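You operate a simulated robot arm through the tools that you are given. There is no shell and no other tool.

You run a simulated robot arm. Do the job below in one go: nothing can be reset, and whatever is moved stays where it is left.

## Task
Open the square carton's loose flap, glue the middle of the inner panel and fold the flap down.
Fine: use the glue dauber and put it back. Set down upright: glue dauber. A coat counts when it lies all over at full strength: go over it till it gets no stronger.

It is judged by the outcome, as a careful person would: the job done as asked, and still so three seconds after it is handed in. It fails if anything else is knocked over, pushed out of place, dropped, spilled or broken. Flat cloth is picked up by pressing the open fingertips on it (5 to 10 N) and closing them slowly along it; thin cloth reads only 2 to 8 mm in the jaws.

## Robot
A 6-joint arm with a two-finger parallel gripper, fixed in place. Base frame: the origin is at the foot of the arm, x ahead of it, y to its left, z up; the work surface is at about z = 800. Units: mm, rad, N and s.
With the tool pointing down near the work surface it reaches from about 240 to 640 mm from the base axis. Its first joint turns from -1.152 to 1.152 rad. Payload 2.7 kg.
The tool frame sits at the grasp point between the pads (the TCP): z along the fingers, y along the line on which they close. The tips reach 23 mm beyond it. The gripper opens to 94 mm. The fingers are 38 mm wide and 10 mm thick; the gripper's body (54 by 96 mm) begins 39 mm behind the TCP.
Orientation is told as [roll, pitch, yaw] about the base's x, y, z axes, in that order, counted from this pose: with the fingers straight down and closing along the base's y, the tool's x points along the base's -x, its y along +y and its z along -z.

## Interface
- The arm moves only by the tool jog_arm. Its argument "steps" is a list of rows, each an object of numbers (a shift or turn left out is 0, a gripper value left out holds the last): "rx", "ry", "rz": the turn, a rotation vector about the tool's x, y, z in units of 6 degrees (1.0 is 6 degrees); "x", "y", "z": the shift along the tool's x, y, z in units of 40 mm (1.0 is 40 mm); "fingers": the gripper command, from -1 (fully open) to 1 (shut), values between in proportion. In form: [{"rx": .., "ry": .., "rz": .., "x": .., "y": .., "z": .., "fingers": ..}, ...]. A call has 1 to 20 rows; each row shifts and turns the commanded pose from where the row before left it, along the tool's axes as they then stand. A call with a number of a shift or a turn outside -1 to 1 is refused whole. Rows are played at 5 a second. More than 50 mm and 0.15 rad between two rows, or a gripper value outside its range, and nothing of the call is played. Where a pose cannot be reached the arm comes as near as it can. A force on the tool above 40 N (or 10 N above the force at the start of the call, whichever is more), or a blocked arm, ends the call early, and 0.2 s more pass. The fingers move at their own pace (about 45 mm/s each) and stop on an object; they squeeze with about 24 N. The grip force told is the motor's: it shows also when the fingers shut on nothing. Time passes only in rows, and 0.2 s behind the last, so rows that do not move let the fingers close. It gives the time, the measured TCP pose, the force on the tool (base axes), the opening and the grip force at its end, in the units of the frame above (readings bear some noise), with the torque about the TCP (base axes, N m) and any sound that the robot's microphone picked up.
- Cameras (640 x 400 px; columns grow to the right, rows downward): "scene" is fixed at [78.7, -430.4, 1418.6]; the picture's right is [0.77, -0.64, 0.00], its down [-0.28, -0.33, -0.90] and it looks along [0.58, 0.69, -0.43] (base axes); focal length 291 px, centre (320, 200). "wrist" rides on the gripper at [86, 16, -75] in the tool frame; the picture's right is [-0.18, 0.98, 0.00], its down [-0.58, -0.11, -0.81] and it looks along [-0.79, -0.15, 0.59] (tool axes); focal length 243 px, centre (320, 200). There is no depth. A picture from a camera that has moved, and an enlarged one, comes with that camera's place and axes in the base frame and with its lens.
- grab_frame(camera): a new picture of that camera. It takes no simulated time.
- inspect(camera, box): a new picture of the part [left, top, right, bottom] of that camera's present view, enlarged. It takes no simulated time.
- finish_job(): hands the job in; it is judged then, once.

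Places have to be worked out from the pictures, the camera data and where the tool is seen. Open the gripper and draw the arm clear of the work before you hand the job in, unless the task says otherwise.

The tools are called after ">>>" by a JSON object that holds its "fn" and its "kwargs". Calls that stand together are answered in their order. jog_arm: Moves the arm, as the interface text tells. Its arguments: {"type":"object","properties":{"steps":{"type":"array"}},"required":["steps"]} The other tools are called the same way: grab_frame (camera) takes a picture; inspect (camera, box) takes an enlarged picture of a part of a camera's view; finish_job () hands the job in.

At the start:

```text
time_s: 0.0
tcp_pos: [352.8, 58.5, 1274.6]
tool_rot: [0.0, 0.001, -0.001]
wrist_force: [0.0, -0.5, -0.2]
torque: [-0.03, 0.02, 0.0]
grip_width: 93.9
finger_force: 0.1
```

scene: 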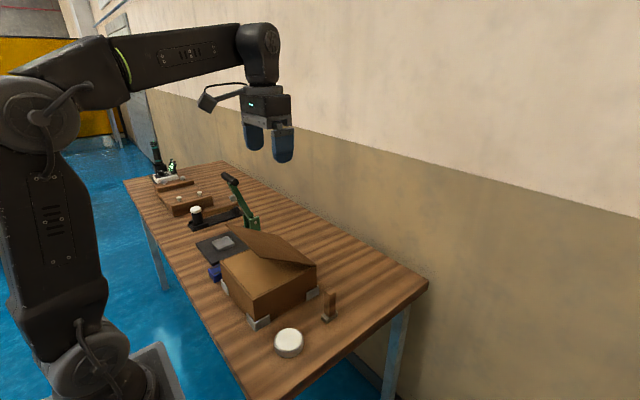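
wrist: 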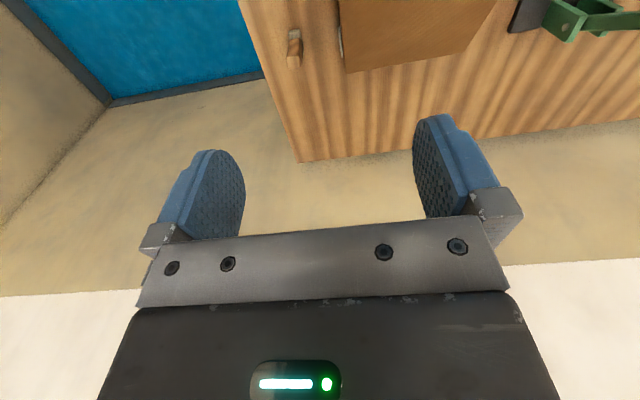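

I'll start by looking closely at the table from the fixed camera.

>>> {"fn": "inspect", "kwargs": {"camera": "scene", "box": [180, 210, 360, 370]}}

>>> {"fn": "inspect", "kwargs": {"camera": "scene", "box": [110, 130, 270, 240]}}

>>> {"fn": "inspect", "kwargs": {"camera": "wrist", "box": [220, 0, 640, 160]}}

```text
2.50 times, centred on (270, 290) of scene
camera zoom: at [78.7, -430.4, 1418.6], right [0.77, -0.64, 0.0], down [-0.28, -0.33, -0.9], along [0.58, 0.69, -0.43], focal length 727 px, centre (445, -25)
```

zoom: 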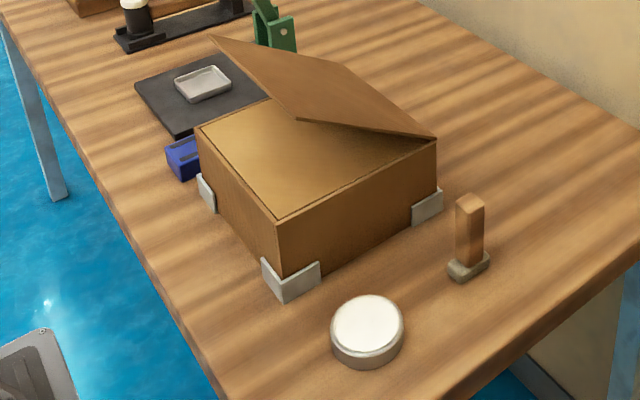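

```text
3.64 times, centred on (190, 185) of scene
camera zoom: at [78.7, -430.4, 1418.6], right [0.77, -0.64, 0.0], down [-0.28, -0.33, -0.9], along [0.58, 0.69, -0.43], focal length 1058 px, centre (793, 254)
```

zoom: 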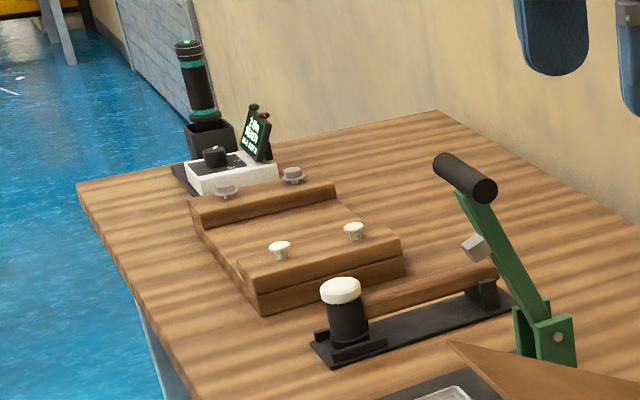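

```text
1.52 times, centred on (430, 80) of wrist
camera zoom: at [266.5, 75.5, 1349.2], right [0.18, 0.98, 0.0], down [0.58, -0.11, 0.81], along [0.79, -0.15, -0.59], focal length 370 px, centre (152, 383)
```

zoom: 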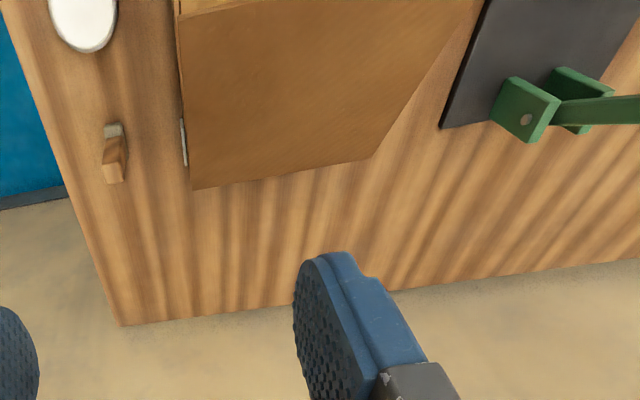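

The flap hinges on the far (x≈505) edge and stands about 33° open. I still have to find out which item is the glue dauber, so I zoom in on the candidates.

>>> {"fn": "inspect", "kwargs": {"camera": "wrist", "box": [240, 0, 336, 60]}}

>>> {"fn": "inspect", "kwargs": {"camera": "scene", "box": [260, 280, 356, 370]}}

>>> {"fn": "inspect", "kwargs": {"camera": "scene", "box": [180, 165, 270, 285]}}

>>> {"fn": "inspect", "kwargs": {"camera": "scene", "box": [140, 135, 220, 185]}}

```text
6.67 times, centred on (288, 30) of wrist
camera zoom: at [266.5, 75.5, 1349.2], right [0.18, 0.98, 0.0], down [0.58, -0.11, 0.81], along [0.79, -0.15, -0.59], focal length 1618 px, centre (533, 1333)
```

zoom: 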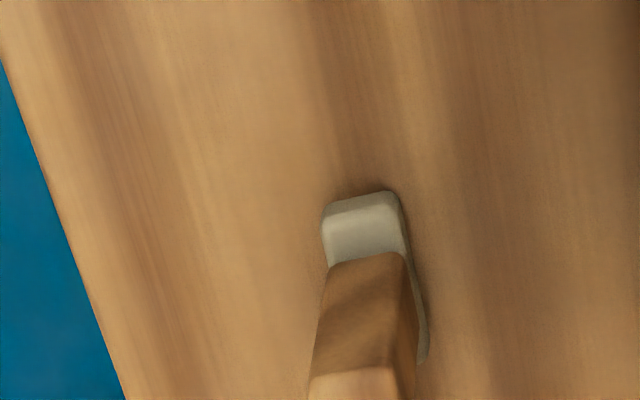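

```text
4.44 times, centred on (308, 325) of scene
camera zoom: at [78.7, -430.4, 1418.6], right [0.77, -0.64, 0.0], down [-0.28, -0.33, -0.9], along [0.58, 0.69, -0.43], focal length 1293 px, centre (373, -356)
```

zoom: 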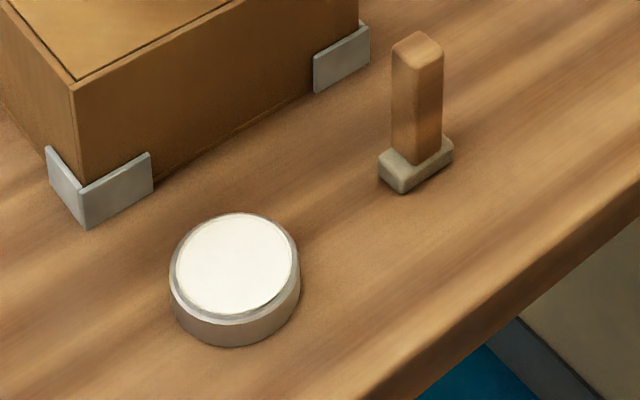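

```text
3.33 times, centred on (225, 225) of scene
camera zoom: at [78.7, -430.4, 1418.6], right [0.77, -0.64, 0.0], down [-0.28, -0.33, -0.9], along [0.58, 0.69, -0.43], focal length 970 px, centre (637, 117)
```

zoom: 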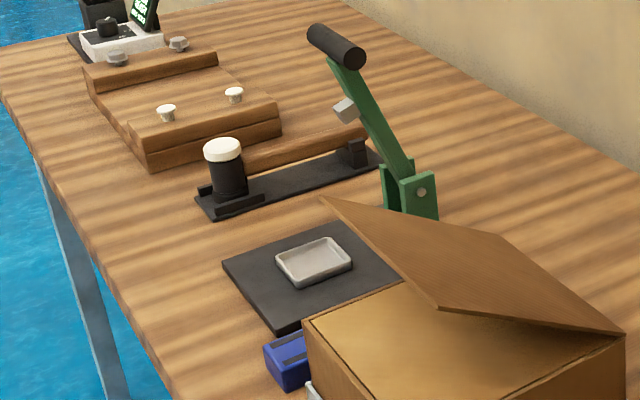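

```text
8.00 times, centred on (180, 160) of scene
camera zoom: at [78.7, -430.4, 1418.6], right [0.77, -0.64, 0.0], down [-0.28, -0.33, -0.9], along [0.58, 0.69, -0.43], focal length 2327 px, centre (1440, 520)
```

zoom: 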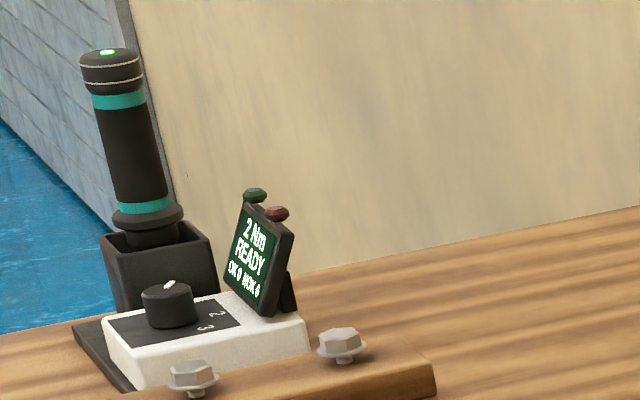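

The wooden handle with the felt foot at about (459, -15) is the dauber, and the white tin at about (330, -14) is the glue pot. I shut the gripper and move in front of the flap's free edge, still up high, to look.

>>> {"fn": "jog_arm", "kwargs": {"steps": [{"x": 0.4, "y": 0.8, "fingers": 1}, {"x": 0.4, "y": 0.8, "fingers": 1}, {"x": 0.4, "y": 0.8}, {"x": 0.37, "y": 0.88}, {"z": 1}, {"z": 1}, {"z": 1}, {"z": 0.5}, {}]}}

>>> {"fn": "grab_frame", "kwargs": {"camera": "wrist"}}

>>> {"fn": "grab_frame", "kwargs": {"camera": "scene"}}

```text
time_s: 2.0
tcp_pos: [289.2, 188.2, 1136.0]
tool_rot: [0.0, 0.001, 0.001]
wrist_force: [0.4, 0.2, 0.8]
torque: [-0.02, 0.01, -0.01]
grip_width: 0.0
finger_force: 24.4
```

```text
taken
camera wrist: at [203.3, 205.6, 1209.8], right [0.18, 0.98, 0.0], down [0.58, -0.11, 0.81], along [0.79, -0.15, -0.59], focal length 243 px, centre (320, 200)
```

wrist: 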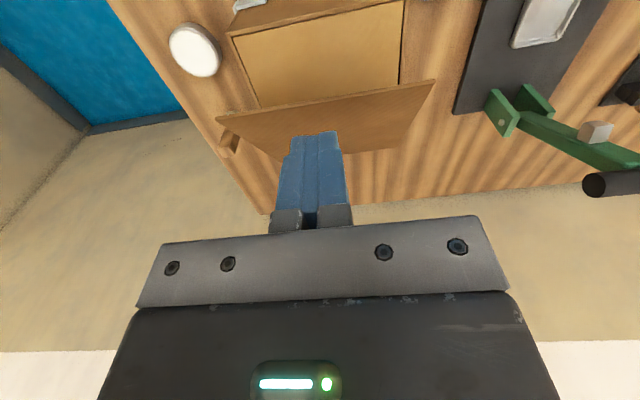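

```text
taken
```

scene: 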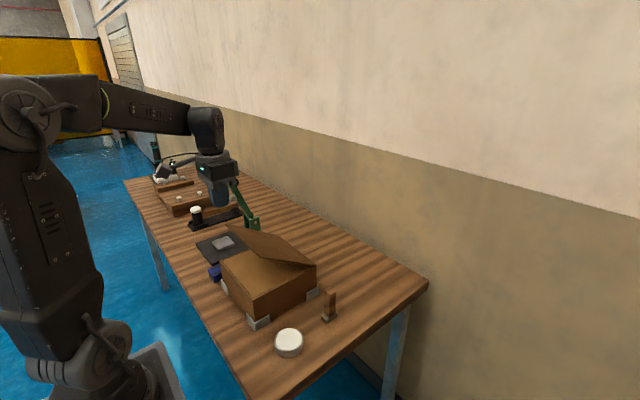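

The wrist view agrees: the free edge is at x≈329, z≈996, y≈77–285. I lower the closed fingertips in front of that edge and push it forward and up, a bit at a time along its arc.

>>> {"fn": "jog_arm", "kwargs": {"steps": [{"z": 1, "y": -0.17}, {"z": 1}, {"z": 1}, {"z": 0.8}, {}, {"x": -0.3}, {"x": -0.3}, {"x": -0.25, "z": -0.25}, {"x": -0.25, "z": -0.25}, {}]}}

>>> {"fn": "grab_frame", "kwargs": {"camera": "wrist"}}

>>> {"fn": "grab_frame", "kwargs": {"camera": "scene"}}

```text
time_s: 3.7
tcp_pos: [311.2, 183.6, 986.0]
tool_rot: [-0.001, 0.009, 0.002]
wrist_force: [-16.8, -2.9, 13.4]
torque: [0.6, -0.89, -0.22]
grip_width: 0.1
finger_force: 24.3
stopped in row 8: the force on the tool passed its limit at 52 N (the readings are from after the stop); the commanded pose is now the measured one
```

```text
taken
camera wrist: at [225.4, 200.3, 1062.0], right [0.18, 0.98, 0.0], down [0.59, -0.11, 0.8], along [0.79, -0.15, -0.6], focal length 243 px, centre (320, 200)
```

wrist: 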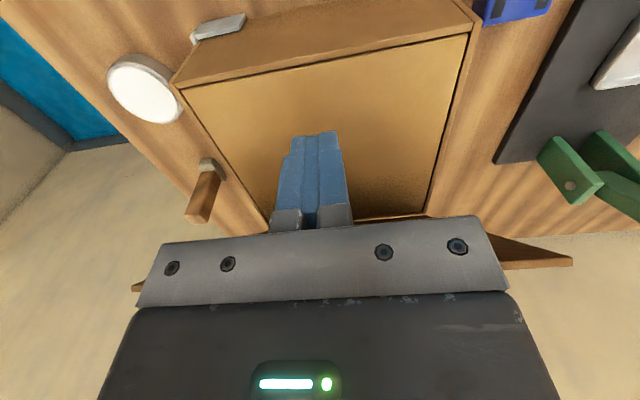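

```text
taken
```

scene: 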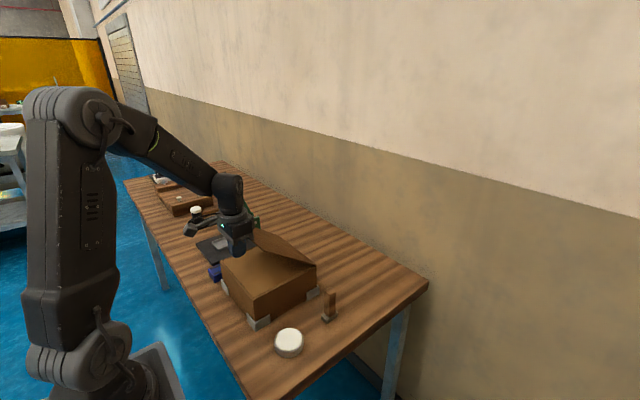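

A level push only compresses the flap along its own plane and hits the force limit. I back off and tilt the fingers about 45° forward so they can lift from underneath.

>>> {"fn": "jog_arm", "kwargs": {"steps": [{"x": 0.5}, {"x": 0.5}, {"ry": -0.95}, {"ry": -0.95}, {"ry": -0.95}, {"ry": -0.95}, {"ry": -0.95}, {"ry": -0.95}, {"ry": -0.95}, {"ry": -0.95}, {}]}}

>>> {"fn": "grab_frame", "kwargs": {"camera": "wrist"}}

>>> {"fn": "inspect", "kwargs": {"camera": "scene", "box": [180, 160, 360, 340]}}

```text
time_s: 6.1
tcp_pos: [297.5, 211.5, 997.5]
tool_rot: [-0.002, -0.792, 0.002]
wrist_force: [-0.5, -0.1, -0.3]
torque: [0.0, -0.02, 0.01]
grip_width: 0.0
finger_force: 24.0
out of reach, approached as far as the arm can: row 8, 9, 10
```

```text
taken
camera wrist: at [183.9, 229.2, 989.9], right [0.13, 0.98, 0.13], down [-0.16, -0.11, 0.98], along [0.98, -0.15, 0.15], focal length 243 px, centre (320, 200)
```

wrist: 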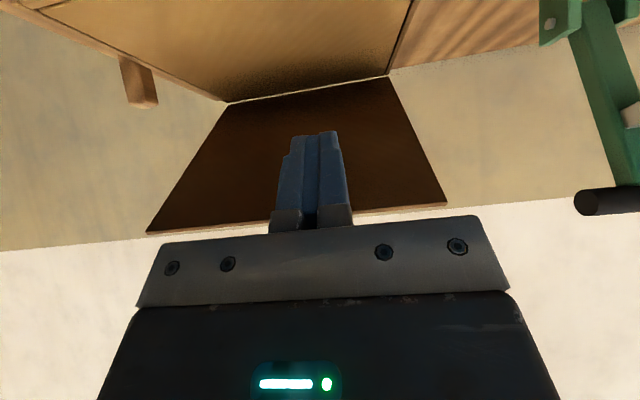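

```text
2.22 times, centred on (270, 250) of scene
camera zoom: at [78.7, -430.4, 1418.6], right [0.77, -0.64, 0.0], down [-0.28, -0.33, -0.9], along [0.58, 0.69, -0.43], focal length 646 px, centre (431, 89)
```

zoom: 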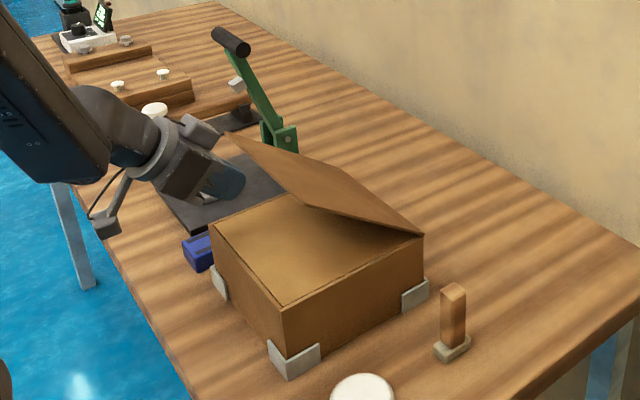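

The arm is just short of the edge with the fingers tilted. I lower slightly, then check the pose before going under the flap.

>>> {"fn": "jog_arm", "kwargs": {"steps": [{"x": 0.25, "z": 0.25, "y": -0.25}, {"x": 0.25, "z": 0.25, "y": -0.25}, {}]}}

>>> {"fn": "grab_frame", "kwargs": {"camera": "wrist"}}

```text
time_s: 6.9
tcp_pos: [310.3, 203.6, 972.2]
tool_rot: [-0.001, -0.789, 0.002]
wrist_force: [-0.2, -0.9, 0.7]
torque: [-0.01, -0.02, -0.05]
grip_width: 0.0
finger_force: 24.4
out of reach, approached as far as the arm can: row 1, 2
```

```text
taken
camera wrist: at [197.1, 221.2, 963.4], right [0.13, 0.98, 0.13], down [-0.16, -0.11, 0.98], along [0.98, -0.15, 0.15], focal length 243 px, centre (320, 200)
```

wrist: 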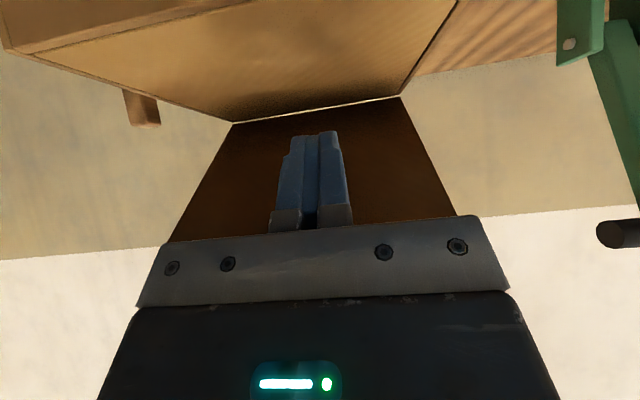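

The fingertips are now under the flap. I lift slowly along its arc to about 45° while watching the force.

>>> {"fn": "jog_arm", "kwargs": {"steps": [{"x": -0.15, "y": -0.15}, {"x": -0.15, "y": -0.15}, {"x": -0.15, "z": -0.03, "y": -0.1}, {"x": -0.15, "z": -0.03}, {"x": -0.15, "z": -0.03}, {"x": -0.15, "z": -0.03}, {"x": -0.15, "z": -0.03}, {"x": -0.15, "z": -0.03}, {"x": -0.2, "z": -0.05}, {}]}}

>>> {"fn": "inspect", "kwargs": {"camera": "scene", "box": [180, 160, 360, 340]}}

```text
time_s: 9.1
tcp_pos: [344.2, 187.8, 1020.2]
tool_rot: [-0.002, -0.789, 0.002]
wrist_force: [0.4, -0.9, 0.4]
torque: [0.02, -0.01, -0.02]
grip_width: 0.2
finger_force: 24.3
```

```text
2.22 times, centred on (270, 250) of scene
camera zoom: at [78.7, -430.4, 1418.6], right [0.77, -0.64, 0.0], down [-0.28, -0.33, -0.9], along [0.58, 0.69, -0.43], focal length 646 px, centre (431, 89)
```

zoom: 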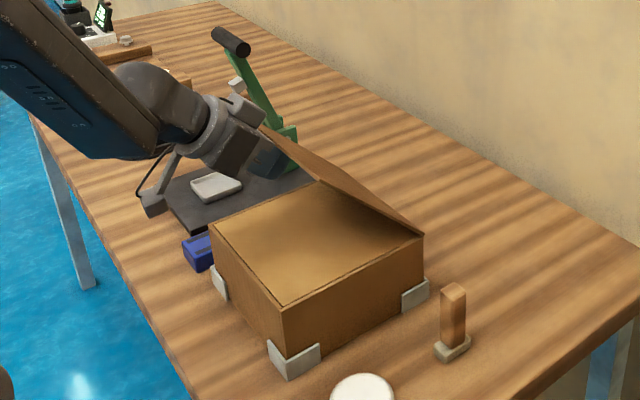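

The flap follows with almost no resistance and stays where I leave it. I continue along the arc to about 90°.

>>> {"fn": "jog_arm", "kwargs": {"steps": [{"x": -0.3, "z": 0.04}, {"x": -0.3, "z": 0.04}, {"x": -0.3, "z": 0.04}, {"x": -0.3, "z": 0.04}, {"x": -0.28, "z": 0.11}, {"x": -0.28, "z": 0.11}, {"x": -0.28, "z": 0.11}, {"x": -0.28, "z": 0.11}, {"x": -0.24, "z": 0.185}, {"x": -0.24, "z": 0.185}, {"x": -0.24, "z": 0.185}, {"x": -0.24, "z": 0.185}, {}]}}

>>> {"fn": "inspect", "kwargs": {"camera": "scene", "box": [180, 160, 360, 340]}}

>>> {"fn": "grab_frame", "kwargs": {"camera": "wrist"}}

```text
time_s: 11.9
tcp_pos: [473.3, 191.5, 1075.7]
tool_rot: [0.0, -0.789, 0.001]
wrist_force: [0.1, -0.4, 0.2]
torque: [-0.03, 0.0, -0.01]
grip_width: 0.0
finger_force: 24.5
```

```text
2.22 times, centred on (270, 250) of scene
camera zoom: at [78.7, -430.4, 1418.6], right [0.77, -0.64, 0.0], down [-0.28, -0.33, -0.9], along [0.58, 0.69, -0.43], focal length 646 px, centre (431, 89)
```

zoom: 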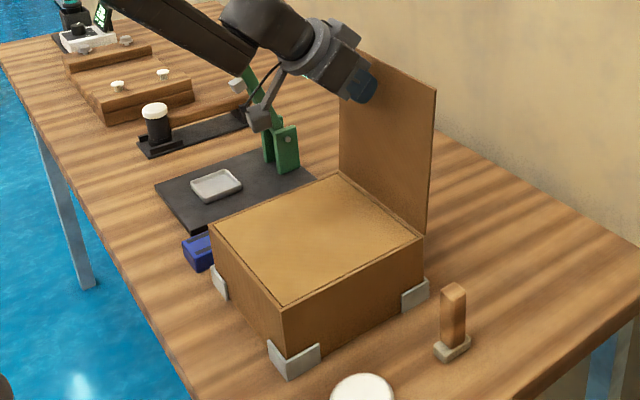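

```text
taken
camera wrist: at [361.0, 207.6, 1067.4], right [0.13, 0.98, 0.13], down [-0.16, -0.11, 0.98], along [0.98, -0.15, 0.15], focal length 243 px, centre (320, 200)
```

wrist: 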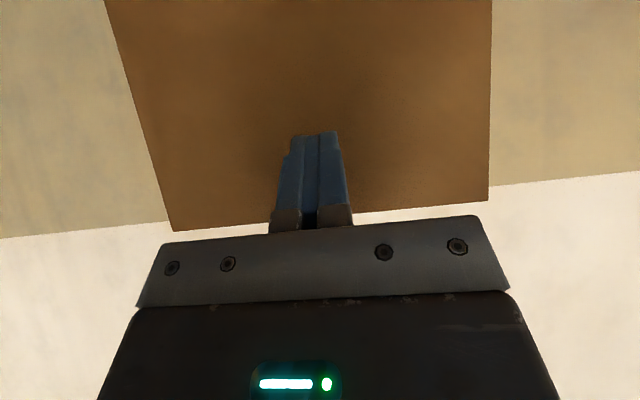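

The flap stands vertical. I tip it slightly further to about 105° and then back off to see whether it stays.

>>> {"fn": "jog_arm", "kwargs": {"steps": [{"x": -0.185, "z": 0.24}, {"x": -0.185, "z": 0.24}, {"x": -0.185, "z": 0.24}, {"x": -0.185, "z": 0.24}, {}, {"x": 0.3, "z": -0.3}, {"x": 0.4, "z": -0.4}, {"x": 0.5, "z": -0.5}, {"x": 0.5, "z": -0.5}, {}, {}]}}

>>> {"fn": "inspect", "kwargs": {"camera": "scene", "box": [180, 160, 360, 340]}}

>>> {"fn": "grab_frame", "kwargs": {"camera": "wrist"}}

```text
time_s: 14.3
tcp_pos: [426.5, 189.2, 1068.0]
tool_rot: [-0.002, -0.789, 0.001]
wrist_force: [-0.3, 1.1, 0.1]
torque: [-0.01, 0.02, 0.0]
grip_width: 0.2
finger_force: 24.2
```

```text
2.22 times, centred on (270, 250) of scene
camera zoom: at [78.7, -430.4, 1418.6], right [0.77, -0.64, 0.0], down [-0.28, -0.33, -0.9], along [0.58, 0.69, -0.43], focal length 646 px, centre (431, 89)
```

zoom: 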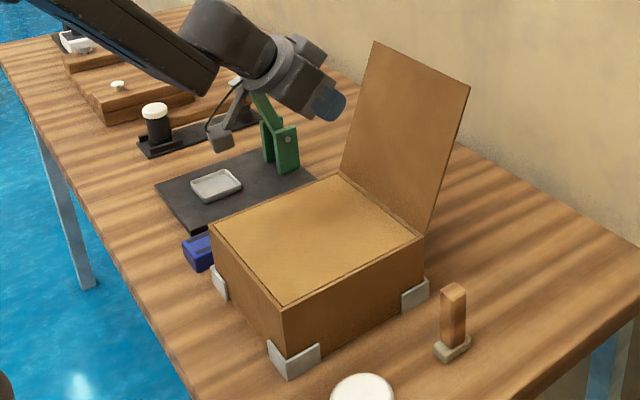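

```text
taken
camera wrist: at [312.8, 206.0, 1059.6], right [0.13, 0.98, 0.13], down [-0.16, -0.11, 0.98], along [0.98, -0.15, 0.15], focal length 243 px, centre (320, 200)
```

wrist: 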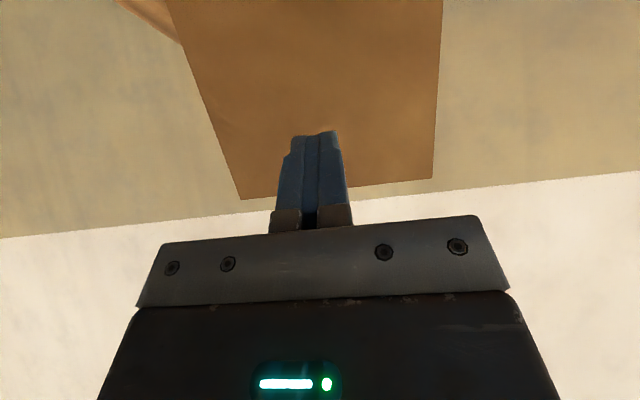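

The flap holds open at about 105°. I retreat, straighten the tool and look down at the inner panel.

>>> {"fn": "jog_arm", "kwargs": {"steps": [{"z": -1}, {"z": -1}, {"z": -0.8, "ry": 0.5}, {"ry": 0.9}, {"ry": 0.9}, {"ry": 0.9}, {"ry": 0.9}, {"ry": 0.9}, {"ry": 0.9}, {"ry": 0.9}, {"ry": 0.73}, {}]}}

>>> {"fn": "grab_frame", "kwargs": {"camera": "wrist"}}

>>> {"fn": "inspect", "kwargs": {"camera": "scene", "box": [210, 220, 330, 310]}}

```text
time_s: 16.9
tcp_pos: [348.6, 189.2, 1147.0]
tool_rot: [-0.001, 0.001, 0.001]
wrist_force: [-0.2, 0.0, 0.1]
torque: [0.0, 0.03, 0.0]
grip_width: 0.0
finger_force: 24.1
```

```text
taken
camera wrist: at [260.8, 206.6, 1221.5], right [0.18, 0.98, 0.0], down [0.58, -0.11, 0.81], along [0.79, -0.15, -0.59], focal length 243 px, centre (320, 200)
```

wrist: 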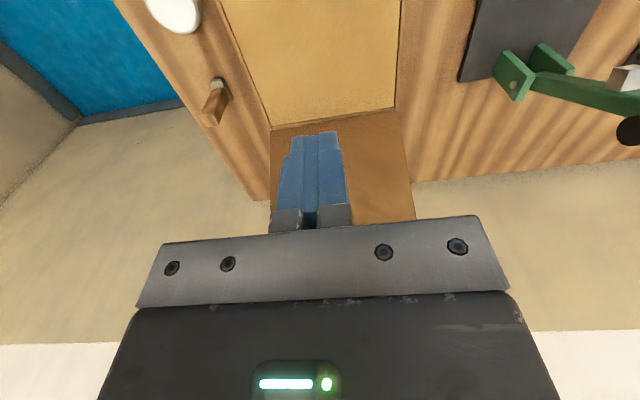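

```text
4.44 times, centred on (270, 265) of scene
camera zoom: at [78.7, -430.4, 1418.6], right [0.77, -0.64, 0.0], down [-0.28, -0.33, -0.9], along [0.58, 0.69, -0.43], focal length 1293 px, centre (542, -89)
```

zoom: 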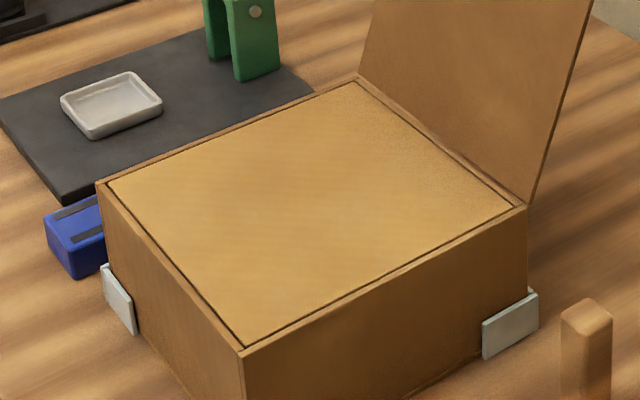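

No mark on the panel; the inner panel spans about x 305–500, y 93–285 at z≈885. I open the gripper and move toward the dauber for a closer look at its place and orientation.

>>> {"fn": "jog_arm", "kwargs": {"steps": [{"y": -1, "fingers": -1}, {"y": -1}, {"y": -1}, {"y": -1}, {"y": -1, "x": 0.2}, {"z": 1}, {"z": 1}, {"z": 1}, {"z": 0.4}, {}]}}

>>> {"fn": "grab_frame", "kwargs": {"camera": "wrist"}}

>>> {"fn": "inspect", "kwargs": {"camera": "wrist", "box": [240, 60, 420, 240]}}

>>> {"fn": "grab_frame", "kwargs": {"camera": "scene"}}

```text
time_s: 19.1
tcp_pos: [336.2, -10.6, 1011.2]
tool_rot: [-0.002, -0.002, 0.001]
wrist_force: [0.0, 0.0, -0.4]
torque: [0.03, 0.03, 0.01]
grip_width: 94.1
finger_force: 0.1
```

```text
taken
camera wrist: at [251.8, 5.9, 1085.8], right [0.18, 0.98, 0.0], down [0.58, -0.11, 0.81], along [0.79, -0.15, -0.59], focal length 243 px, centre (320, 200)
```

wrist: 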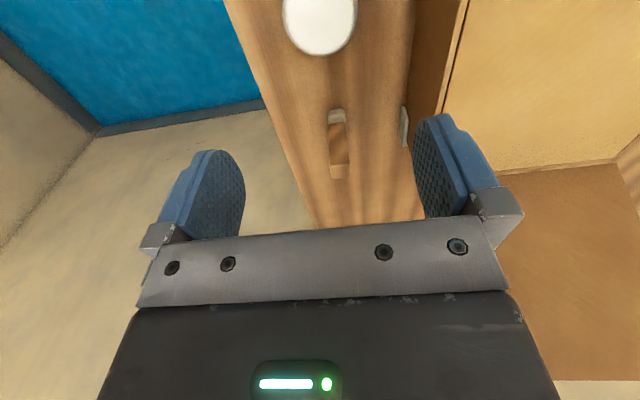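

```text
2.22 times, centred on (330, 150) of wrist
camera zoom: at [251.8, 5.9, 1085.8], right [0.18, 0.98, 0.0], down [0.58, -0.11, 0.81], along [0.79, -0.15, -0.59], focal length 539 px, centre (298, 311)
```

zoom: 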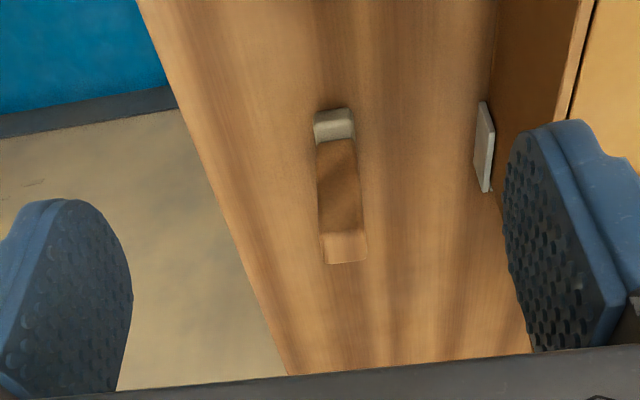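

```text
taken
```

scene: 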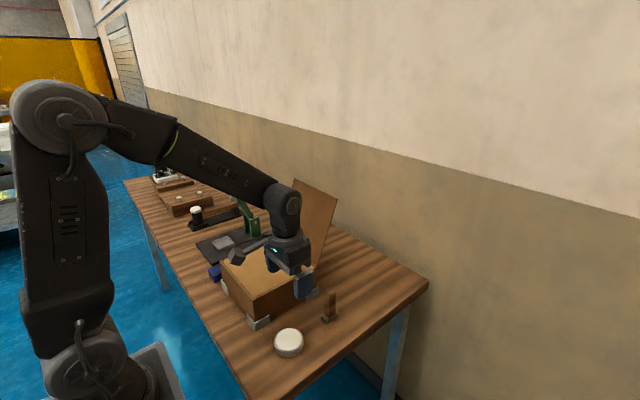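

The dauber's felt foot is at x≈441–481, y≈-21–0, with a 20 mm square handle centred at about (461, -10) and a top near z≈891. I move above it with the fingers open and check the alignment.

>>> {"fn": "jog_arm", "kwargs": {"steps": [{"x": -0.8}, {"x": -0.8}, {"x": -0.8}, {"x": -0.72}, {"z": 0.7}, {"z": 0.6}, {}]}}

>>> {"fn": "grab_frame", "kwargs": {"camera": "wrist"}}

>>> {"fn": "inspect", "kwargs": {"camera": "scene", "box": [270, 220, 400, 350]}}

```text
time_s: 20.7
tcp_pos: [464.6, -12.0, 958.3]
tool_rot: [0.001, 0.0, 0.0]
wrist_force: [-0.2, 0.0, 1.1]
torque: [-0.01, 0.02, -0.01]
grip_width: 94.1
finger_force: 0.0
```

```text
taken
camera wrist: at [377.8, 5.9, 1032.9], right [0.18, 0.98, 0.0], down [0.58, -0.11, 0.81], along [0.79, -0.15, -0.59], focal length 243 px, centre (320, 200)
```

wrist: 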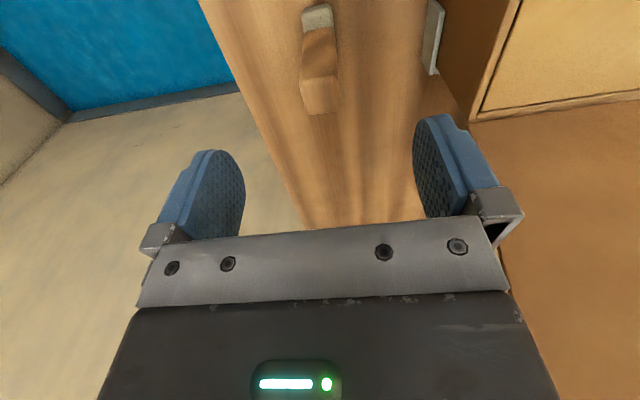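

```text
3.08 times, centred on (335, 285) of scene
camera zoom: at [78.7, -430.4, 1418.6], right [0.77, -0.64, 0.0], down [-0.28, -0.33, -0.9], along [0.58, 0.69, -0.43], focal length 895 px, centre (274, -62)
```

zoom: 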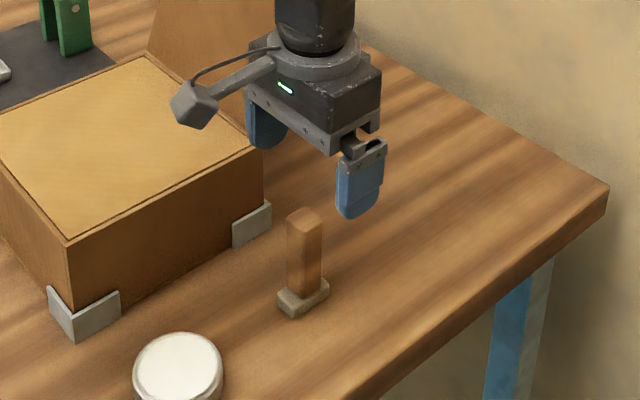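

The handle top measures x 450–472, y -20–+2, centred at (461, -9) with no turn. I shift the few millimetres to centre on it, descend to z≈863 and close.

>>> {"fn": "jog_arm", "kwargs": {"steps": [{"x": 0.09, "y": 0.07, "z": 0.6}, {"z": 0.6}, {"z": 0.6}, {"z": 0.56}, {}, {}]}}

>>> {"fn": "grab_frame", "kwargs": {"camera": "wrist"}}

>>> {"fn": "inspect", "kwargs": {"camera": "scene", "box": [270, 220, 400, 350]}}

```text
time_s: 22.1
tcp_pos: [457.5, -8.5, 864.9]
tool_rot: [-0.002, 0.002, 0.0]
wrist_force: [0.2, 0.4, 0.5]
torque: [0.02, 0.01, -0.01]
grip_width: 93.8
finger_force: 0.0
```

```text
taken
camera wrist: at [372.1, 8.8, 938.4], right [0.18, 0.98, 0.0], down [0.58, -0.11, 0.81], along [0.79, -0.15, -0.59], focal length 243 px, centre (320, 200)
```

wrist: 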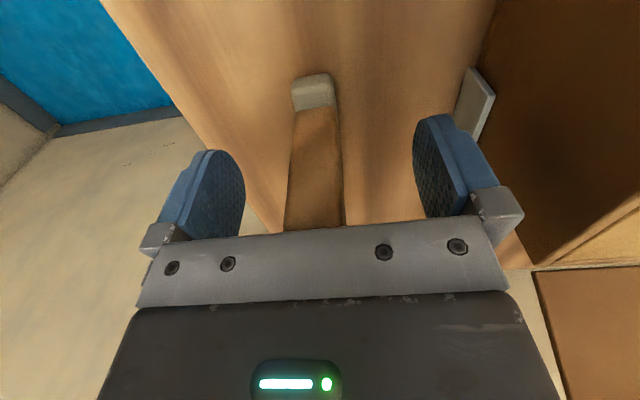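

```text
3.08 times, centred on (335, 285) of scene
camera zoom: at [78.7, -430.4, 1418.6], right [0.77, -0.64, 0.0], down [-0.28, -0.33, -0.9], along [0.58, 0.69, -0.43], focal length 895 px, centre (274, -62)
```

zoom: 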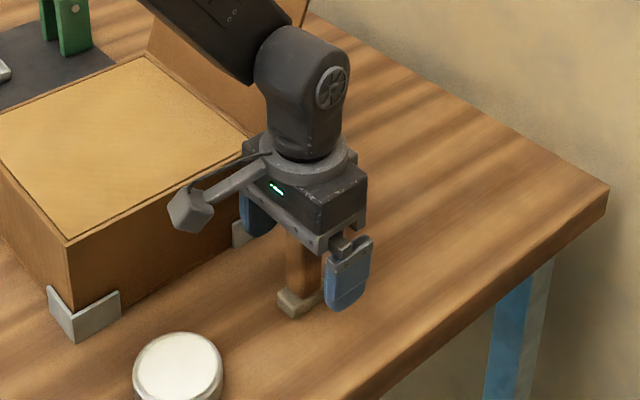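

The handle sits between the fingers and the felt edge is at x≈439.5, y -20–0. I close on it.

>>> {"fn": "jog_arm", "kwargs": {"steps": [{"fingers": 1}, {"fingers": 1}, {}, {}, {}, {}]}}

>>> {"fn": "inspect", "kwargs": {"camera": "scene", "box": [270, 220, 400, 350]}}

>>> {"fn": "grab_frame", "kwargs": {"camera": "wrist"}}

```text
time_s: 23.5
tcp_pos: [459.2, -8.3, 864.7]
tool_rot: [0.0, -0.003, -0.001]
wrist_force: [-0.9, 0.0, 1.4]
torque: [0.03, 0.02, 0.03]
grip_width: 23.5
finger_force: 23.6
```

```text
3.08 times, centred on (335, 285) of scene
camera zoom: at [78.7, -430.4, 1418.6], right [0.77, -0.64, 0.0], down [-0.28, -0.33, -0.9], along [0.58, 0.69, -0.43], focal length 895 px, centre (274, -62)
```

zoom: 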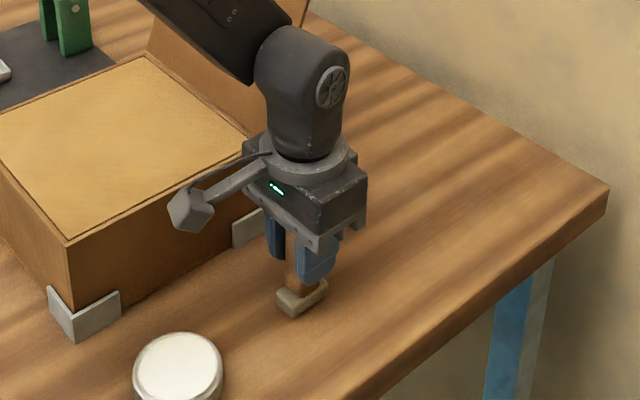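

```text
taken
camera wrist: at [372.1, 8.8, 938.6], right [0.18, 0.98, 0.0], down [0.58, -0.11, 0.81], along [0.79, -0.15, -0.59], focal length 243 px, centre (320, 200)
```

wrist: 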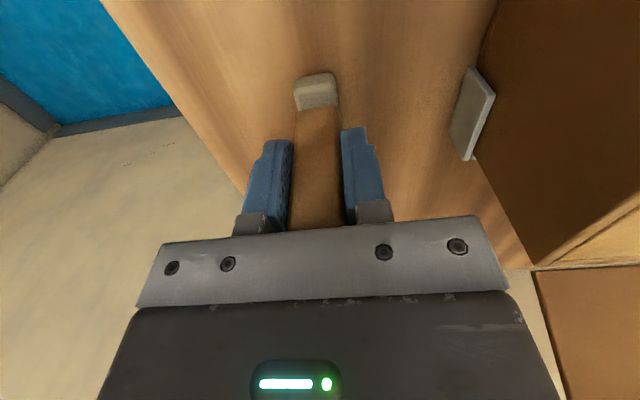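

The dauber is held (23.5 mm). I lift it 60 mm and carry it over the glue tin at about (330, -11).

>>> {"fn": "jog_arm", "kwargs": {"steps": [{"z": -0.4}, {"z": -0.5}, {"z": -0.6}, {"x": 0.8}, {"x": 0.8}, {"x": 0.8}, {"x": 0.8, "y": -0.07}, {}]}}

>>> {"fn": "inspect", "kwargs": {"camera": "scene", "box": [220, 240, 350, 370]}}

>>> {"fn": "grab_frame", "kwargs": {"camera": "wrist"}}

```text
time_s: 25.3
tcp_pos: [332.4, -11.0, 926.8]
tool_rot: [-0.002, -0.002, 0.002]
wrist_force: [-0.3, -0.2, -0.3]
torque: [-0.02, 0.01, 0.0]
grip_width: 23.8
finger_force: 24.2
```

```text
3.08 times, centred on (285, 305) of scene
camera zoom: at [78.7, -430.4, 1418.6], right [0.77, -0.64, 0.0], down [-0.28, -0.33, -0.9], along [0.58, 0.69, -0.43], focal length 895 px, centre (428, -123)
```

zoom: 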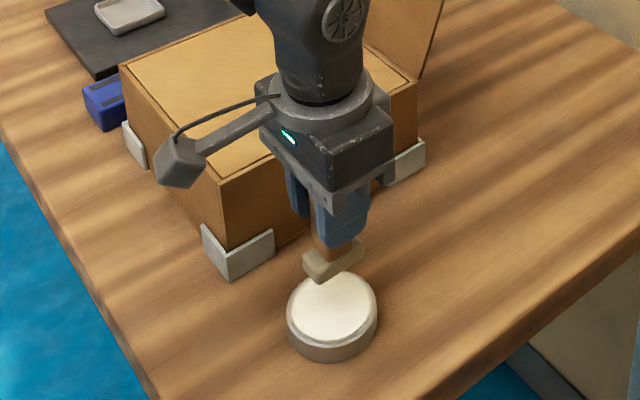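

```text
taken
camera wrist: at [246.2, 6.7, 1002.0], right [0.18, 0.98, 0.0], down [0.58, -0.11, 0.81], along [0.79, -0.15, -0.59], focal length 243 px, centre (320, 200)
```

wrist: 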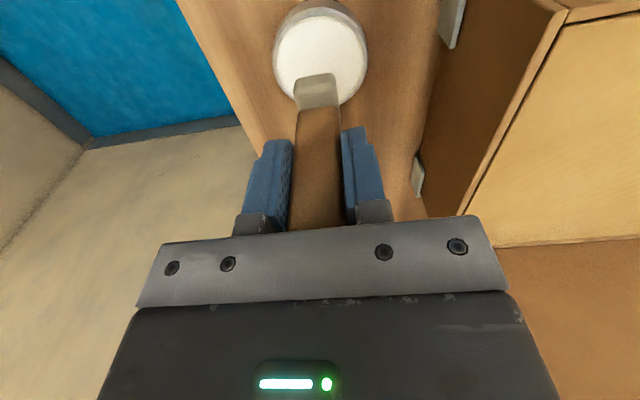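

I zoom into the wrist view to pin down the tin's centre relative to the felt.

>>> {"fn": "inspect", "kwargs": {"camera": "wrist", "box": [250, 0, 410, 120]}}

```text
3.33 times, centred on (330, 60) of wrist
camera zoom: at [246.2, 6.7, 1002.0], right [0.18, 0.98, 0.0], down [0.58, -0.11, 0.81], along [0.79, -0.15, -0.59], focal length 809 px, centre (287, 667)
```

zoom: 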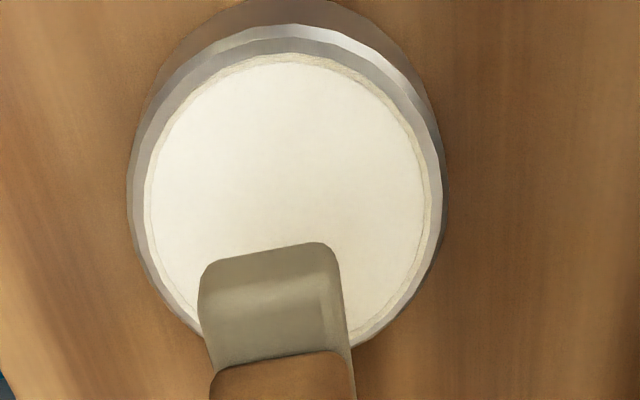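

The glue surface is about 60 mm across, centred at (330, -8). I centre the felt over it and lower it until it just touches.

>>> {"fn": "jog_arm", "kwargs": {"steps": [{"x": 0.05, "y": 0.05, "z": 0.4}, {"z": 0.4}, {"z": 0.1}, {"z": 0.1}, {"z": 0.05}, {"z": 0.05}, {"z": 0.05}, {}]}}

>>> {"fn": "inspect", "kwargs": {"camera": "wrist", "box": [250, 0, 410, 120]}}

>>> {"fn": "inspect", "kwargs": {"camera": "scene", "box": [250, 290, 330, 370]}}

```text
time_s: 27.1
tcp_pos: [331.8, -8.3, 880.3]
tool_rot: [-0.004, -0.004, -0.001]
wrist_force: [1.0, -1.4, 16.1]
torque: [-0.06, -0.15, -0.11]
grip_width: 23.7
finger_force: 24.0
```

```text
3.33 times, centred on (330, 60) of wrist
camera zoom: at [245.0, 8.0, 954.2], right [0.18, 0.98, 0.0], down [0.58, -0.11, 0.81], along [0.79, -0.15, -0.59], focal length 809 px, centre (287, 667)
```

zoom: 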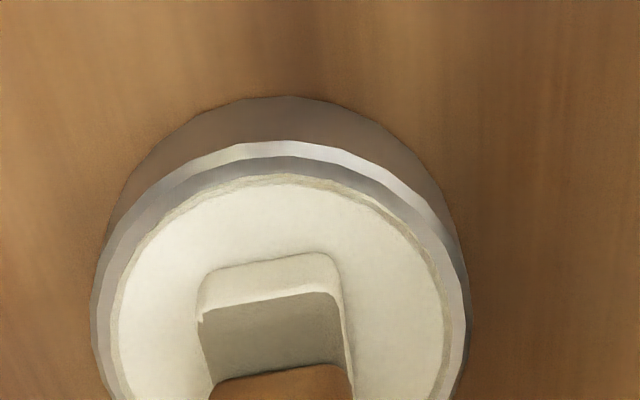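

```text
5.00 times, centred on (290, 330) of scene
camera zoom: at [78.5, -430.5, 1418.6], right [0.77, -0.64, 0.0], down [-0.27, -0.33, -0.9], along [0.58, 0.69, -0.43], focal length 1454 px, centre (470, -450)
```

zoom: 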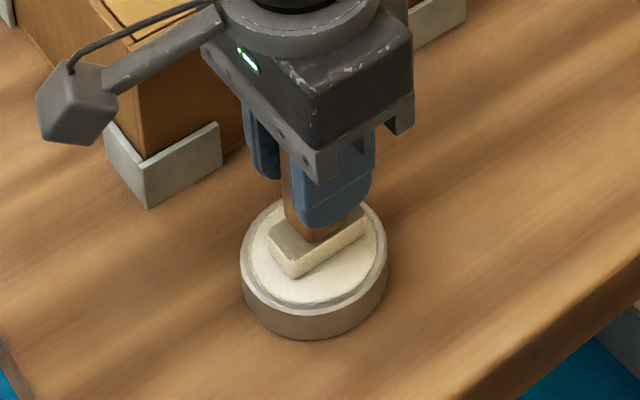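

The felt has taken up glue (16 N contact, about z 815). I lift it clear and carry it over to the near side of the carton to measure the panel from closer in.

>>> {"fn": "jog_arm", "kwargs": {"steps": [{"z": -0.2}, {"z": -0.4}, {"z": -1}, {"z": -1}, {"z": -0.5}, {"y": 0.8}, {"y": 0.8}, {"y": 0.8}, {"y": 0.8}, {"y": 0.8}, {"y": 0.8}, {}]}}

>>> {"fn": "grab_frame", "kwargs": {"camera": "wrist"}}

>>> {"fn": "grab_frame", "kwargs": {"camera": "scene"}}

```text
time_s: 29.7
tcp_pos: [329.1, 183.3, 1002.1]
tool_rot: [-0.002, 0.002, 0.0]
wrist_force: [0.5, 0.3, -1.0]
torque: [0.02, 0.02, 0.03]
grip_width: 23.5
finger_force: 24.3
```

```text
taken
camera wrist: at [242.8, 200.6, 1077.6], right [0.18, 0.98, 0.0], down [0.58, -0.11, 0.81], along [0.79, -0.15, -0.59], focal length 243 px, centre (320, 200)
```

wrist: 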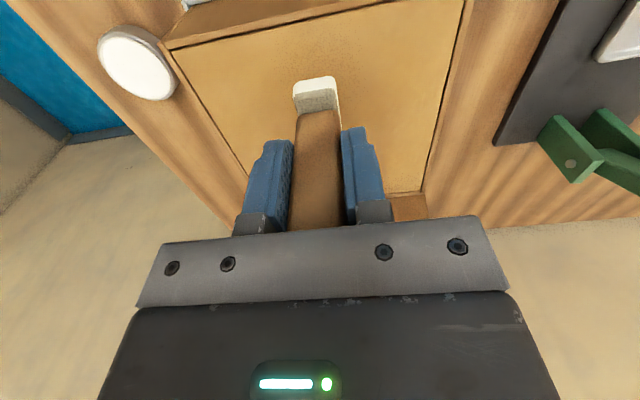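

```text
taken
```

scene: 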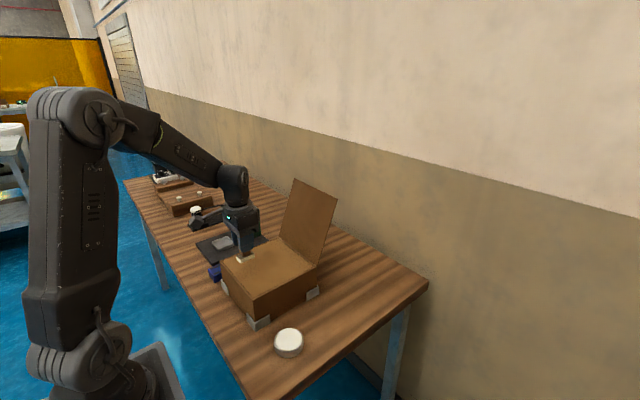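

>>> {"fn": "inspect", "kwargs": {"camera": "wrist", "box": [150, 0, 480, 206]}}

>>> {"fn": "inspect", "kwargs": {"camera": "scene", "box": [200, 220, 340, 340]}}

```text
1.94 times, centred on (315, 103) of wrist
camera zoom: at [242.8, 200.6, 1077.6], right [0.18, 0.98, 0.0], down [0.58, -0.11, 0.81], along [0.79, -0.15, -0.59], focal length 470 px, centre (330, 388)
```

zoom: 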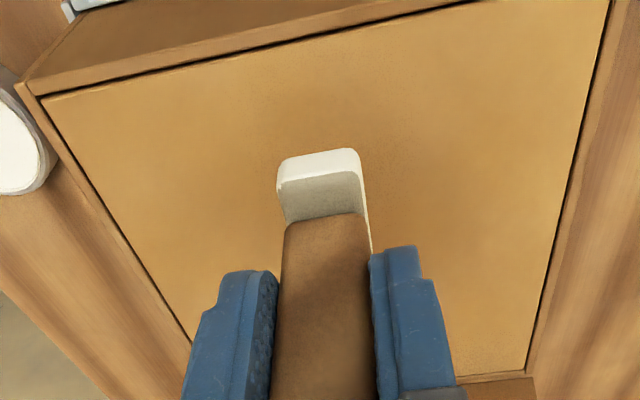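

```text
3.33 times, centred on (270, 280) of scene
camera zoom: at [78.7, -430.4, 1418.6], right [0.77, -0.64, 0.0], down [-0.28, -0.33, -0.9], along [0.58, 0.69, -0.43], focal length 970 px, centre (487, -67)
```

zoom: 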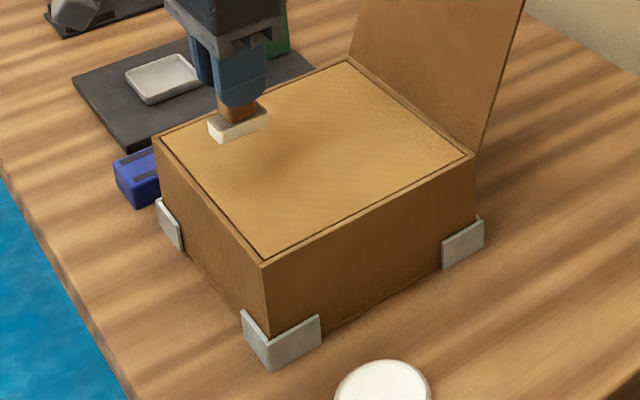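

Cross-checking both cameras, the panel is at z≈896, x 296–490, y 88–278, so its middle is about (393, 183). I move over the middle and lower the felt gently to contact.

>>> {"fn": "jog_arm", "kwargs": {"steps": [{"x": -0.8}, {"x": -0.77, "y": 0.03}, {"z": 0.4}, {"z": 0.3}, {"z": 0.1}, {"z": 0.05}, {"z": 0.05}, {"z": 0.05}, {}]}}

>>> {"fn": "inspect", "kwargs": {"camera": "scene", "box": [200, 220, 340, 340]}}

>>> {"fn": "grab_frame", "kwargs": {"camera": "wrist"}}

```text
time_s: 31.7
tcp_pos: [393.8, 183.8, 964.2]
tool_rot: [-0.001, 0.001, -0.001]
wrist_force: [1.0, 0.1, -1.8]
torque: [-0.01, -0.01, 0.01]
grip_width: 23.7
finger_force: 23.9
```

```text
3.33 times, centred on (270, 280) of scene
camera zoom: at [78.7, -430.4, 1418.6], right [0.77, -0.64, 0.0], down [-0.28, -0.33, -0.9], along [0.58, 0.69, -0.43], focal length 970 px, centre (487, -67)
```

zoom: 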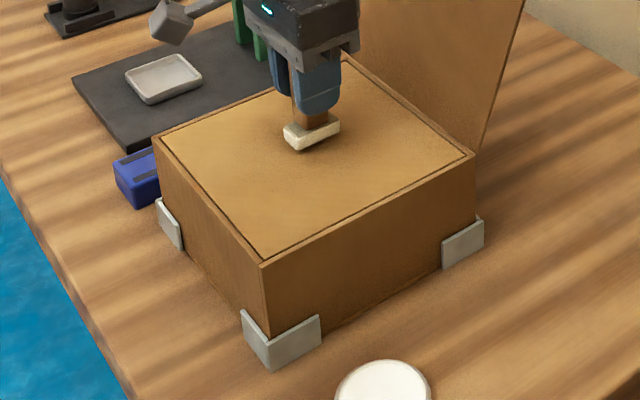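

```text
taken
camera wrist: at [306.8, 201.1, 1039.6], right [0.18, 0.98, 0.0], down [0.58, -0.11, 0.81], along [0.79, -0.15, -0.59], focal length 243 px, centre (320, 200)
```

wrist: 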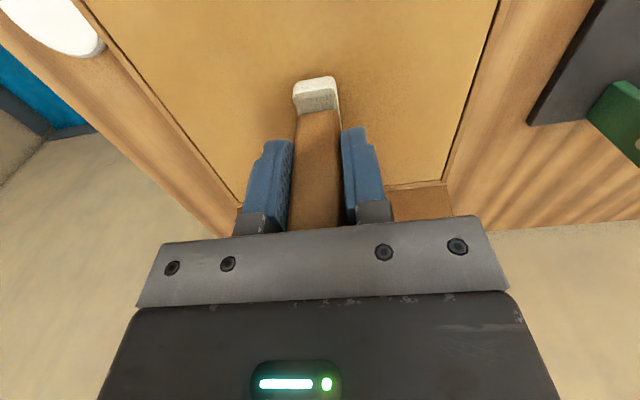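

No contact yet (force about 0), so I lower further in 2 mm steps.

>>> {"fn": "jog_arm", "kwargs": {"steps": [{"z": 0.05}, {"z": 0.05}, {"z": 0.04}, {}]}}

>>> {"fn": "inspect", "kwargs": {"camera": "wrist", "box": [250, 40, 390, 140]}}

```text
time_s: 32.7
tcp_pos: [393.9, 183.8, 960.4]
tool_rot: [-0.002, -0.002, 0.0]
wrist_force: [-0.9, -1.3, 2.0]
torque: [-0.04, -0.03, -0.03]
grip_width: 23.2
finger_force: 24.0
```

```text
4.00 times, centred on (320, 90) of wrist
camera zoom: at [307.4, 201.2, 1034.4], right [0.18, 0.98, 0.0], down [0.58, -0.11, 0.81], along [0.79, -0.15, -0.59], focal length 970 px, centre (320, 640)
```

zoom: 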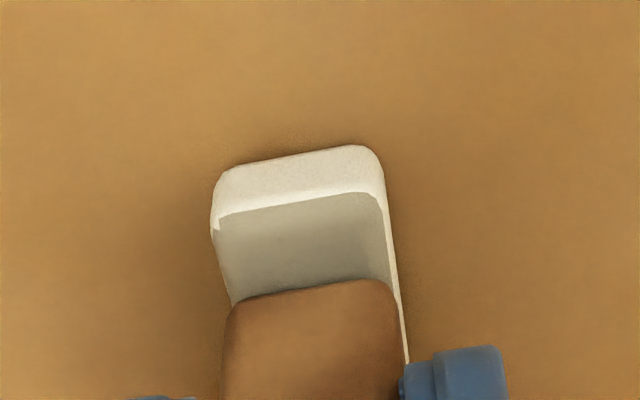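

Nearly touching; a few more small steps down while checking the force.

>>> {"fn": "jog_arm", "kwargs": {"steps": [{"z": 0.04}, {"z": 0.04}, {}]}}

>>> {"fn": "jog_arm", "kwargs": {"steps": [{"z": 0.04}, {}]}}

```text
time_s: 33.5
tcp_pos: [395.1, 183.7, 956.2]
tool_rot: [-0.001, -0.006, 0.003]
wrist_force: [2.0, -2.9, 20.1]
torque: [-0.17, -0.15, 0.04]
grip_width: 24.2
finger_force: 23.7
```

```text
time_s: 34.1
tcp_pos: [394.4, 184.8, 955.1]
tool_rot: [-0.001, -0.004, 0.001]
wrist_force: [2.3, -3.5, 27.2]
torque: [-0.15, 0.03, 0.0]
grip_width: 24.0
finger_force: 23.9
```

Contact at 20–27 N; I ease off a little and make a short trial stroke along y, then lift to see the mark.

>>> {"fn": "jog_arm", "kwargs": {"steps": [{"z": -0.05}, {"y": 0.2}, {"y": 0.2}, {"y": -0.2}, {"y": -0.2}, {}]}}

>>> {"fn": "jog_arm", "kwargs": {"steps": [{"z": -0.5}, {"z": -0.5}, {"x": 1}, {"x": 1}, {}]}}

>>> {"fn": "inspect", "kwargs": {"camera": "scene", "box": [200, 220, 340, 340]}}

>>> {"fn": "inspect", "kwargs": {"camera": "wrist", "box": [150, 0, 480, 206]}}

```text
time_s: 35.5
tcp_pos: [392.3, 182.6, 955.1]
tool_rot: [-0.001, 0.0, 0.002]
wrist_force: [0.3, 4.4, 8.4]
torque: [0.23, -0.18, 0.08]
grip_width: 23.5
finger_force: 24.4
```

```text
time_s: 36.7
tcp_pos: [313.2, 183.3, 995.8]
tool_rot: [-0.002, 0.0, 0.0]
wrist_force: [0.1, -0.2, -1.5]
torque: [-0.03, -0.01, -0.02]
grip_width: 23.9
finger_force: 24.0
```

```text
3.33 times, centred on (270, 280) of scene
camera zoom: at [78.7, -430.4, 1418.6], right [0.77, -0.64, 0.0], down [-0.28, -0.33, -0.9], along [0.58, 0.69, -0.43], focal length 970 px, centre (487, -67)
```

zoom: 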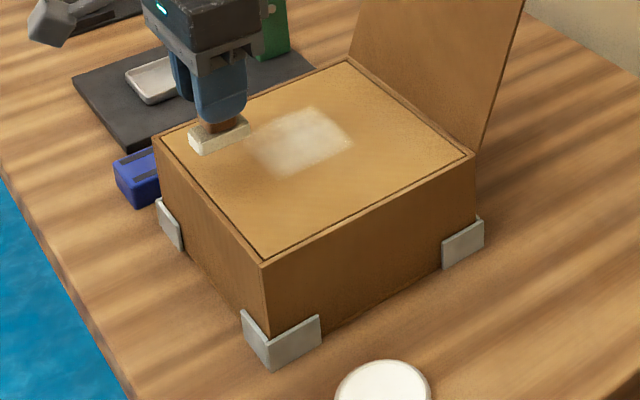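

```text
1.94 times, centred on (315, 103) of wrist
camera zoom: at [226.0, 200.9, 1070.6], right [0.18, 0.98, 0.0], down [0.58, -0.11, 0.81], along [0.79, -0.15, -0.59], focal length 470 px, centre (330, 388)
```

zoom: 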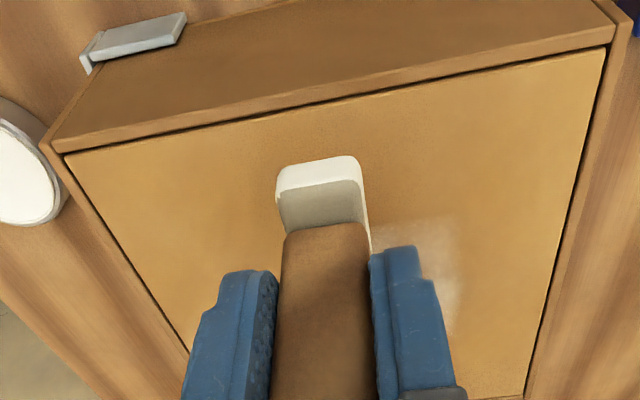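

The stroke left a partial coat of visible glue, slightly to the +y side. I now raster over the middle: y-strokes about ±42 mm at several x positions around (395, 181), pressing lightly.

>>> {"fn": "jog_arm", "kwargs": {"steps": [{"x": -0.6, "y": -0.5}, {"x": -0.52, "y": -0.6}, {"z": 0.5}, {"z": 0.4}, {"z": 0.1}, {"y": 0.35}, {"y": 0.35}, {"y": 0.35}, {"y": 0.35}, {"y": 0.35}, {"y": 0.35}, {"x": -0.31}, {"x": -0.31}, {"y": -0.35}, {"y": -0.35}, {"y": -0.35}, {"y": -0.35}, {"y": -0.35}, {"y": -0.35}, {}]}}

```text
time_s: 40.9
tcp_pos: [382.1, 140.4, 955.9]
tool_rot: [0.0, -0.002, -0.001]
wrist_force: [0.0, 0.8, 3.0]
torque: [0.06, -0.08, 0.01]
grip_width: 23.6
finger_force: 23.5
```

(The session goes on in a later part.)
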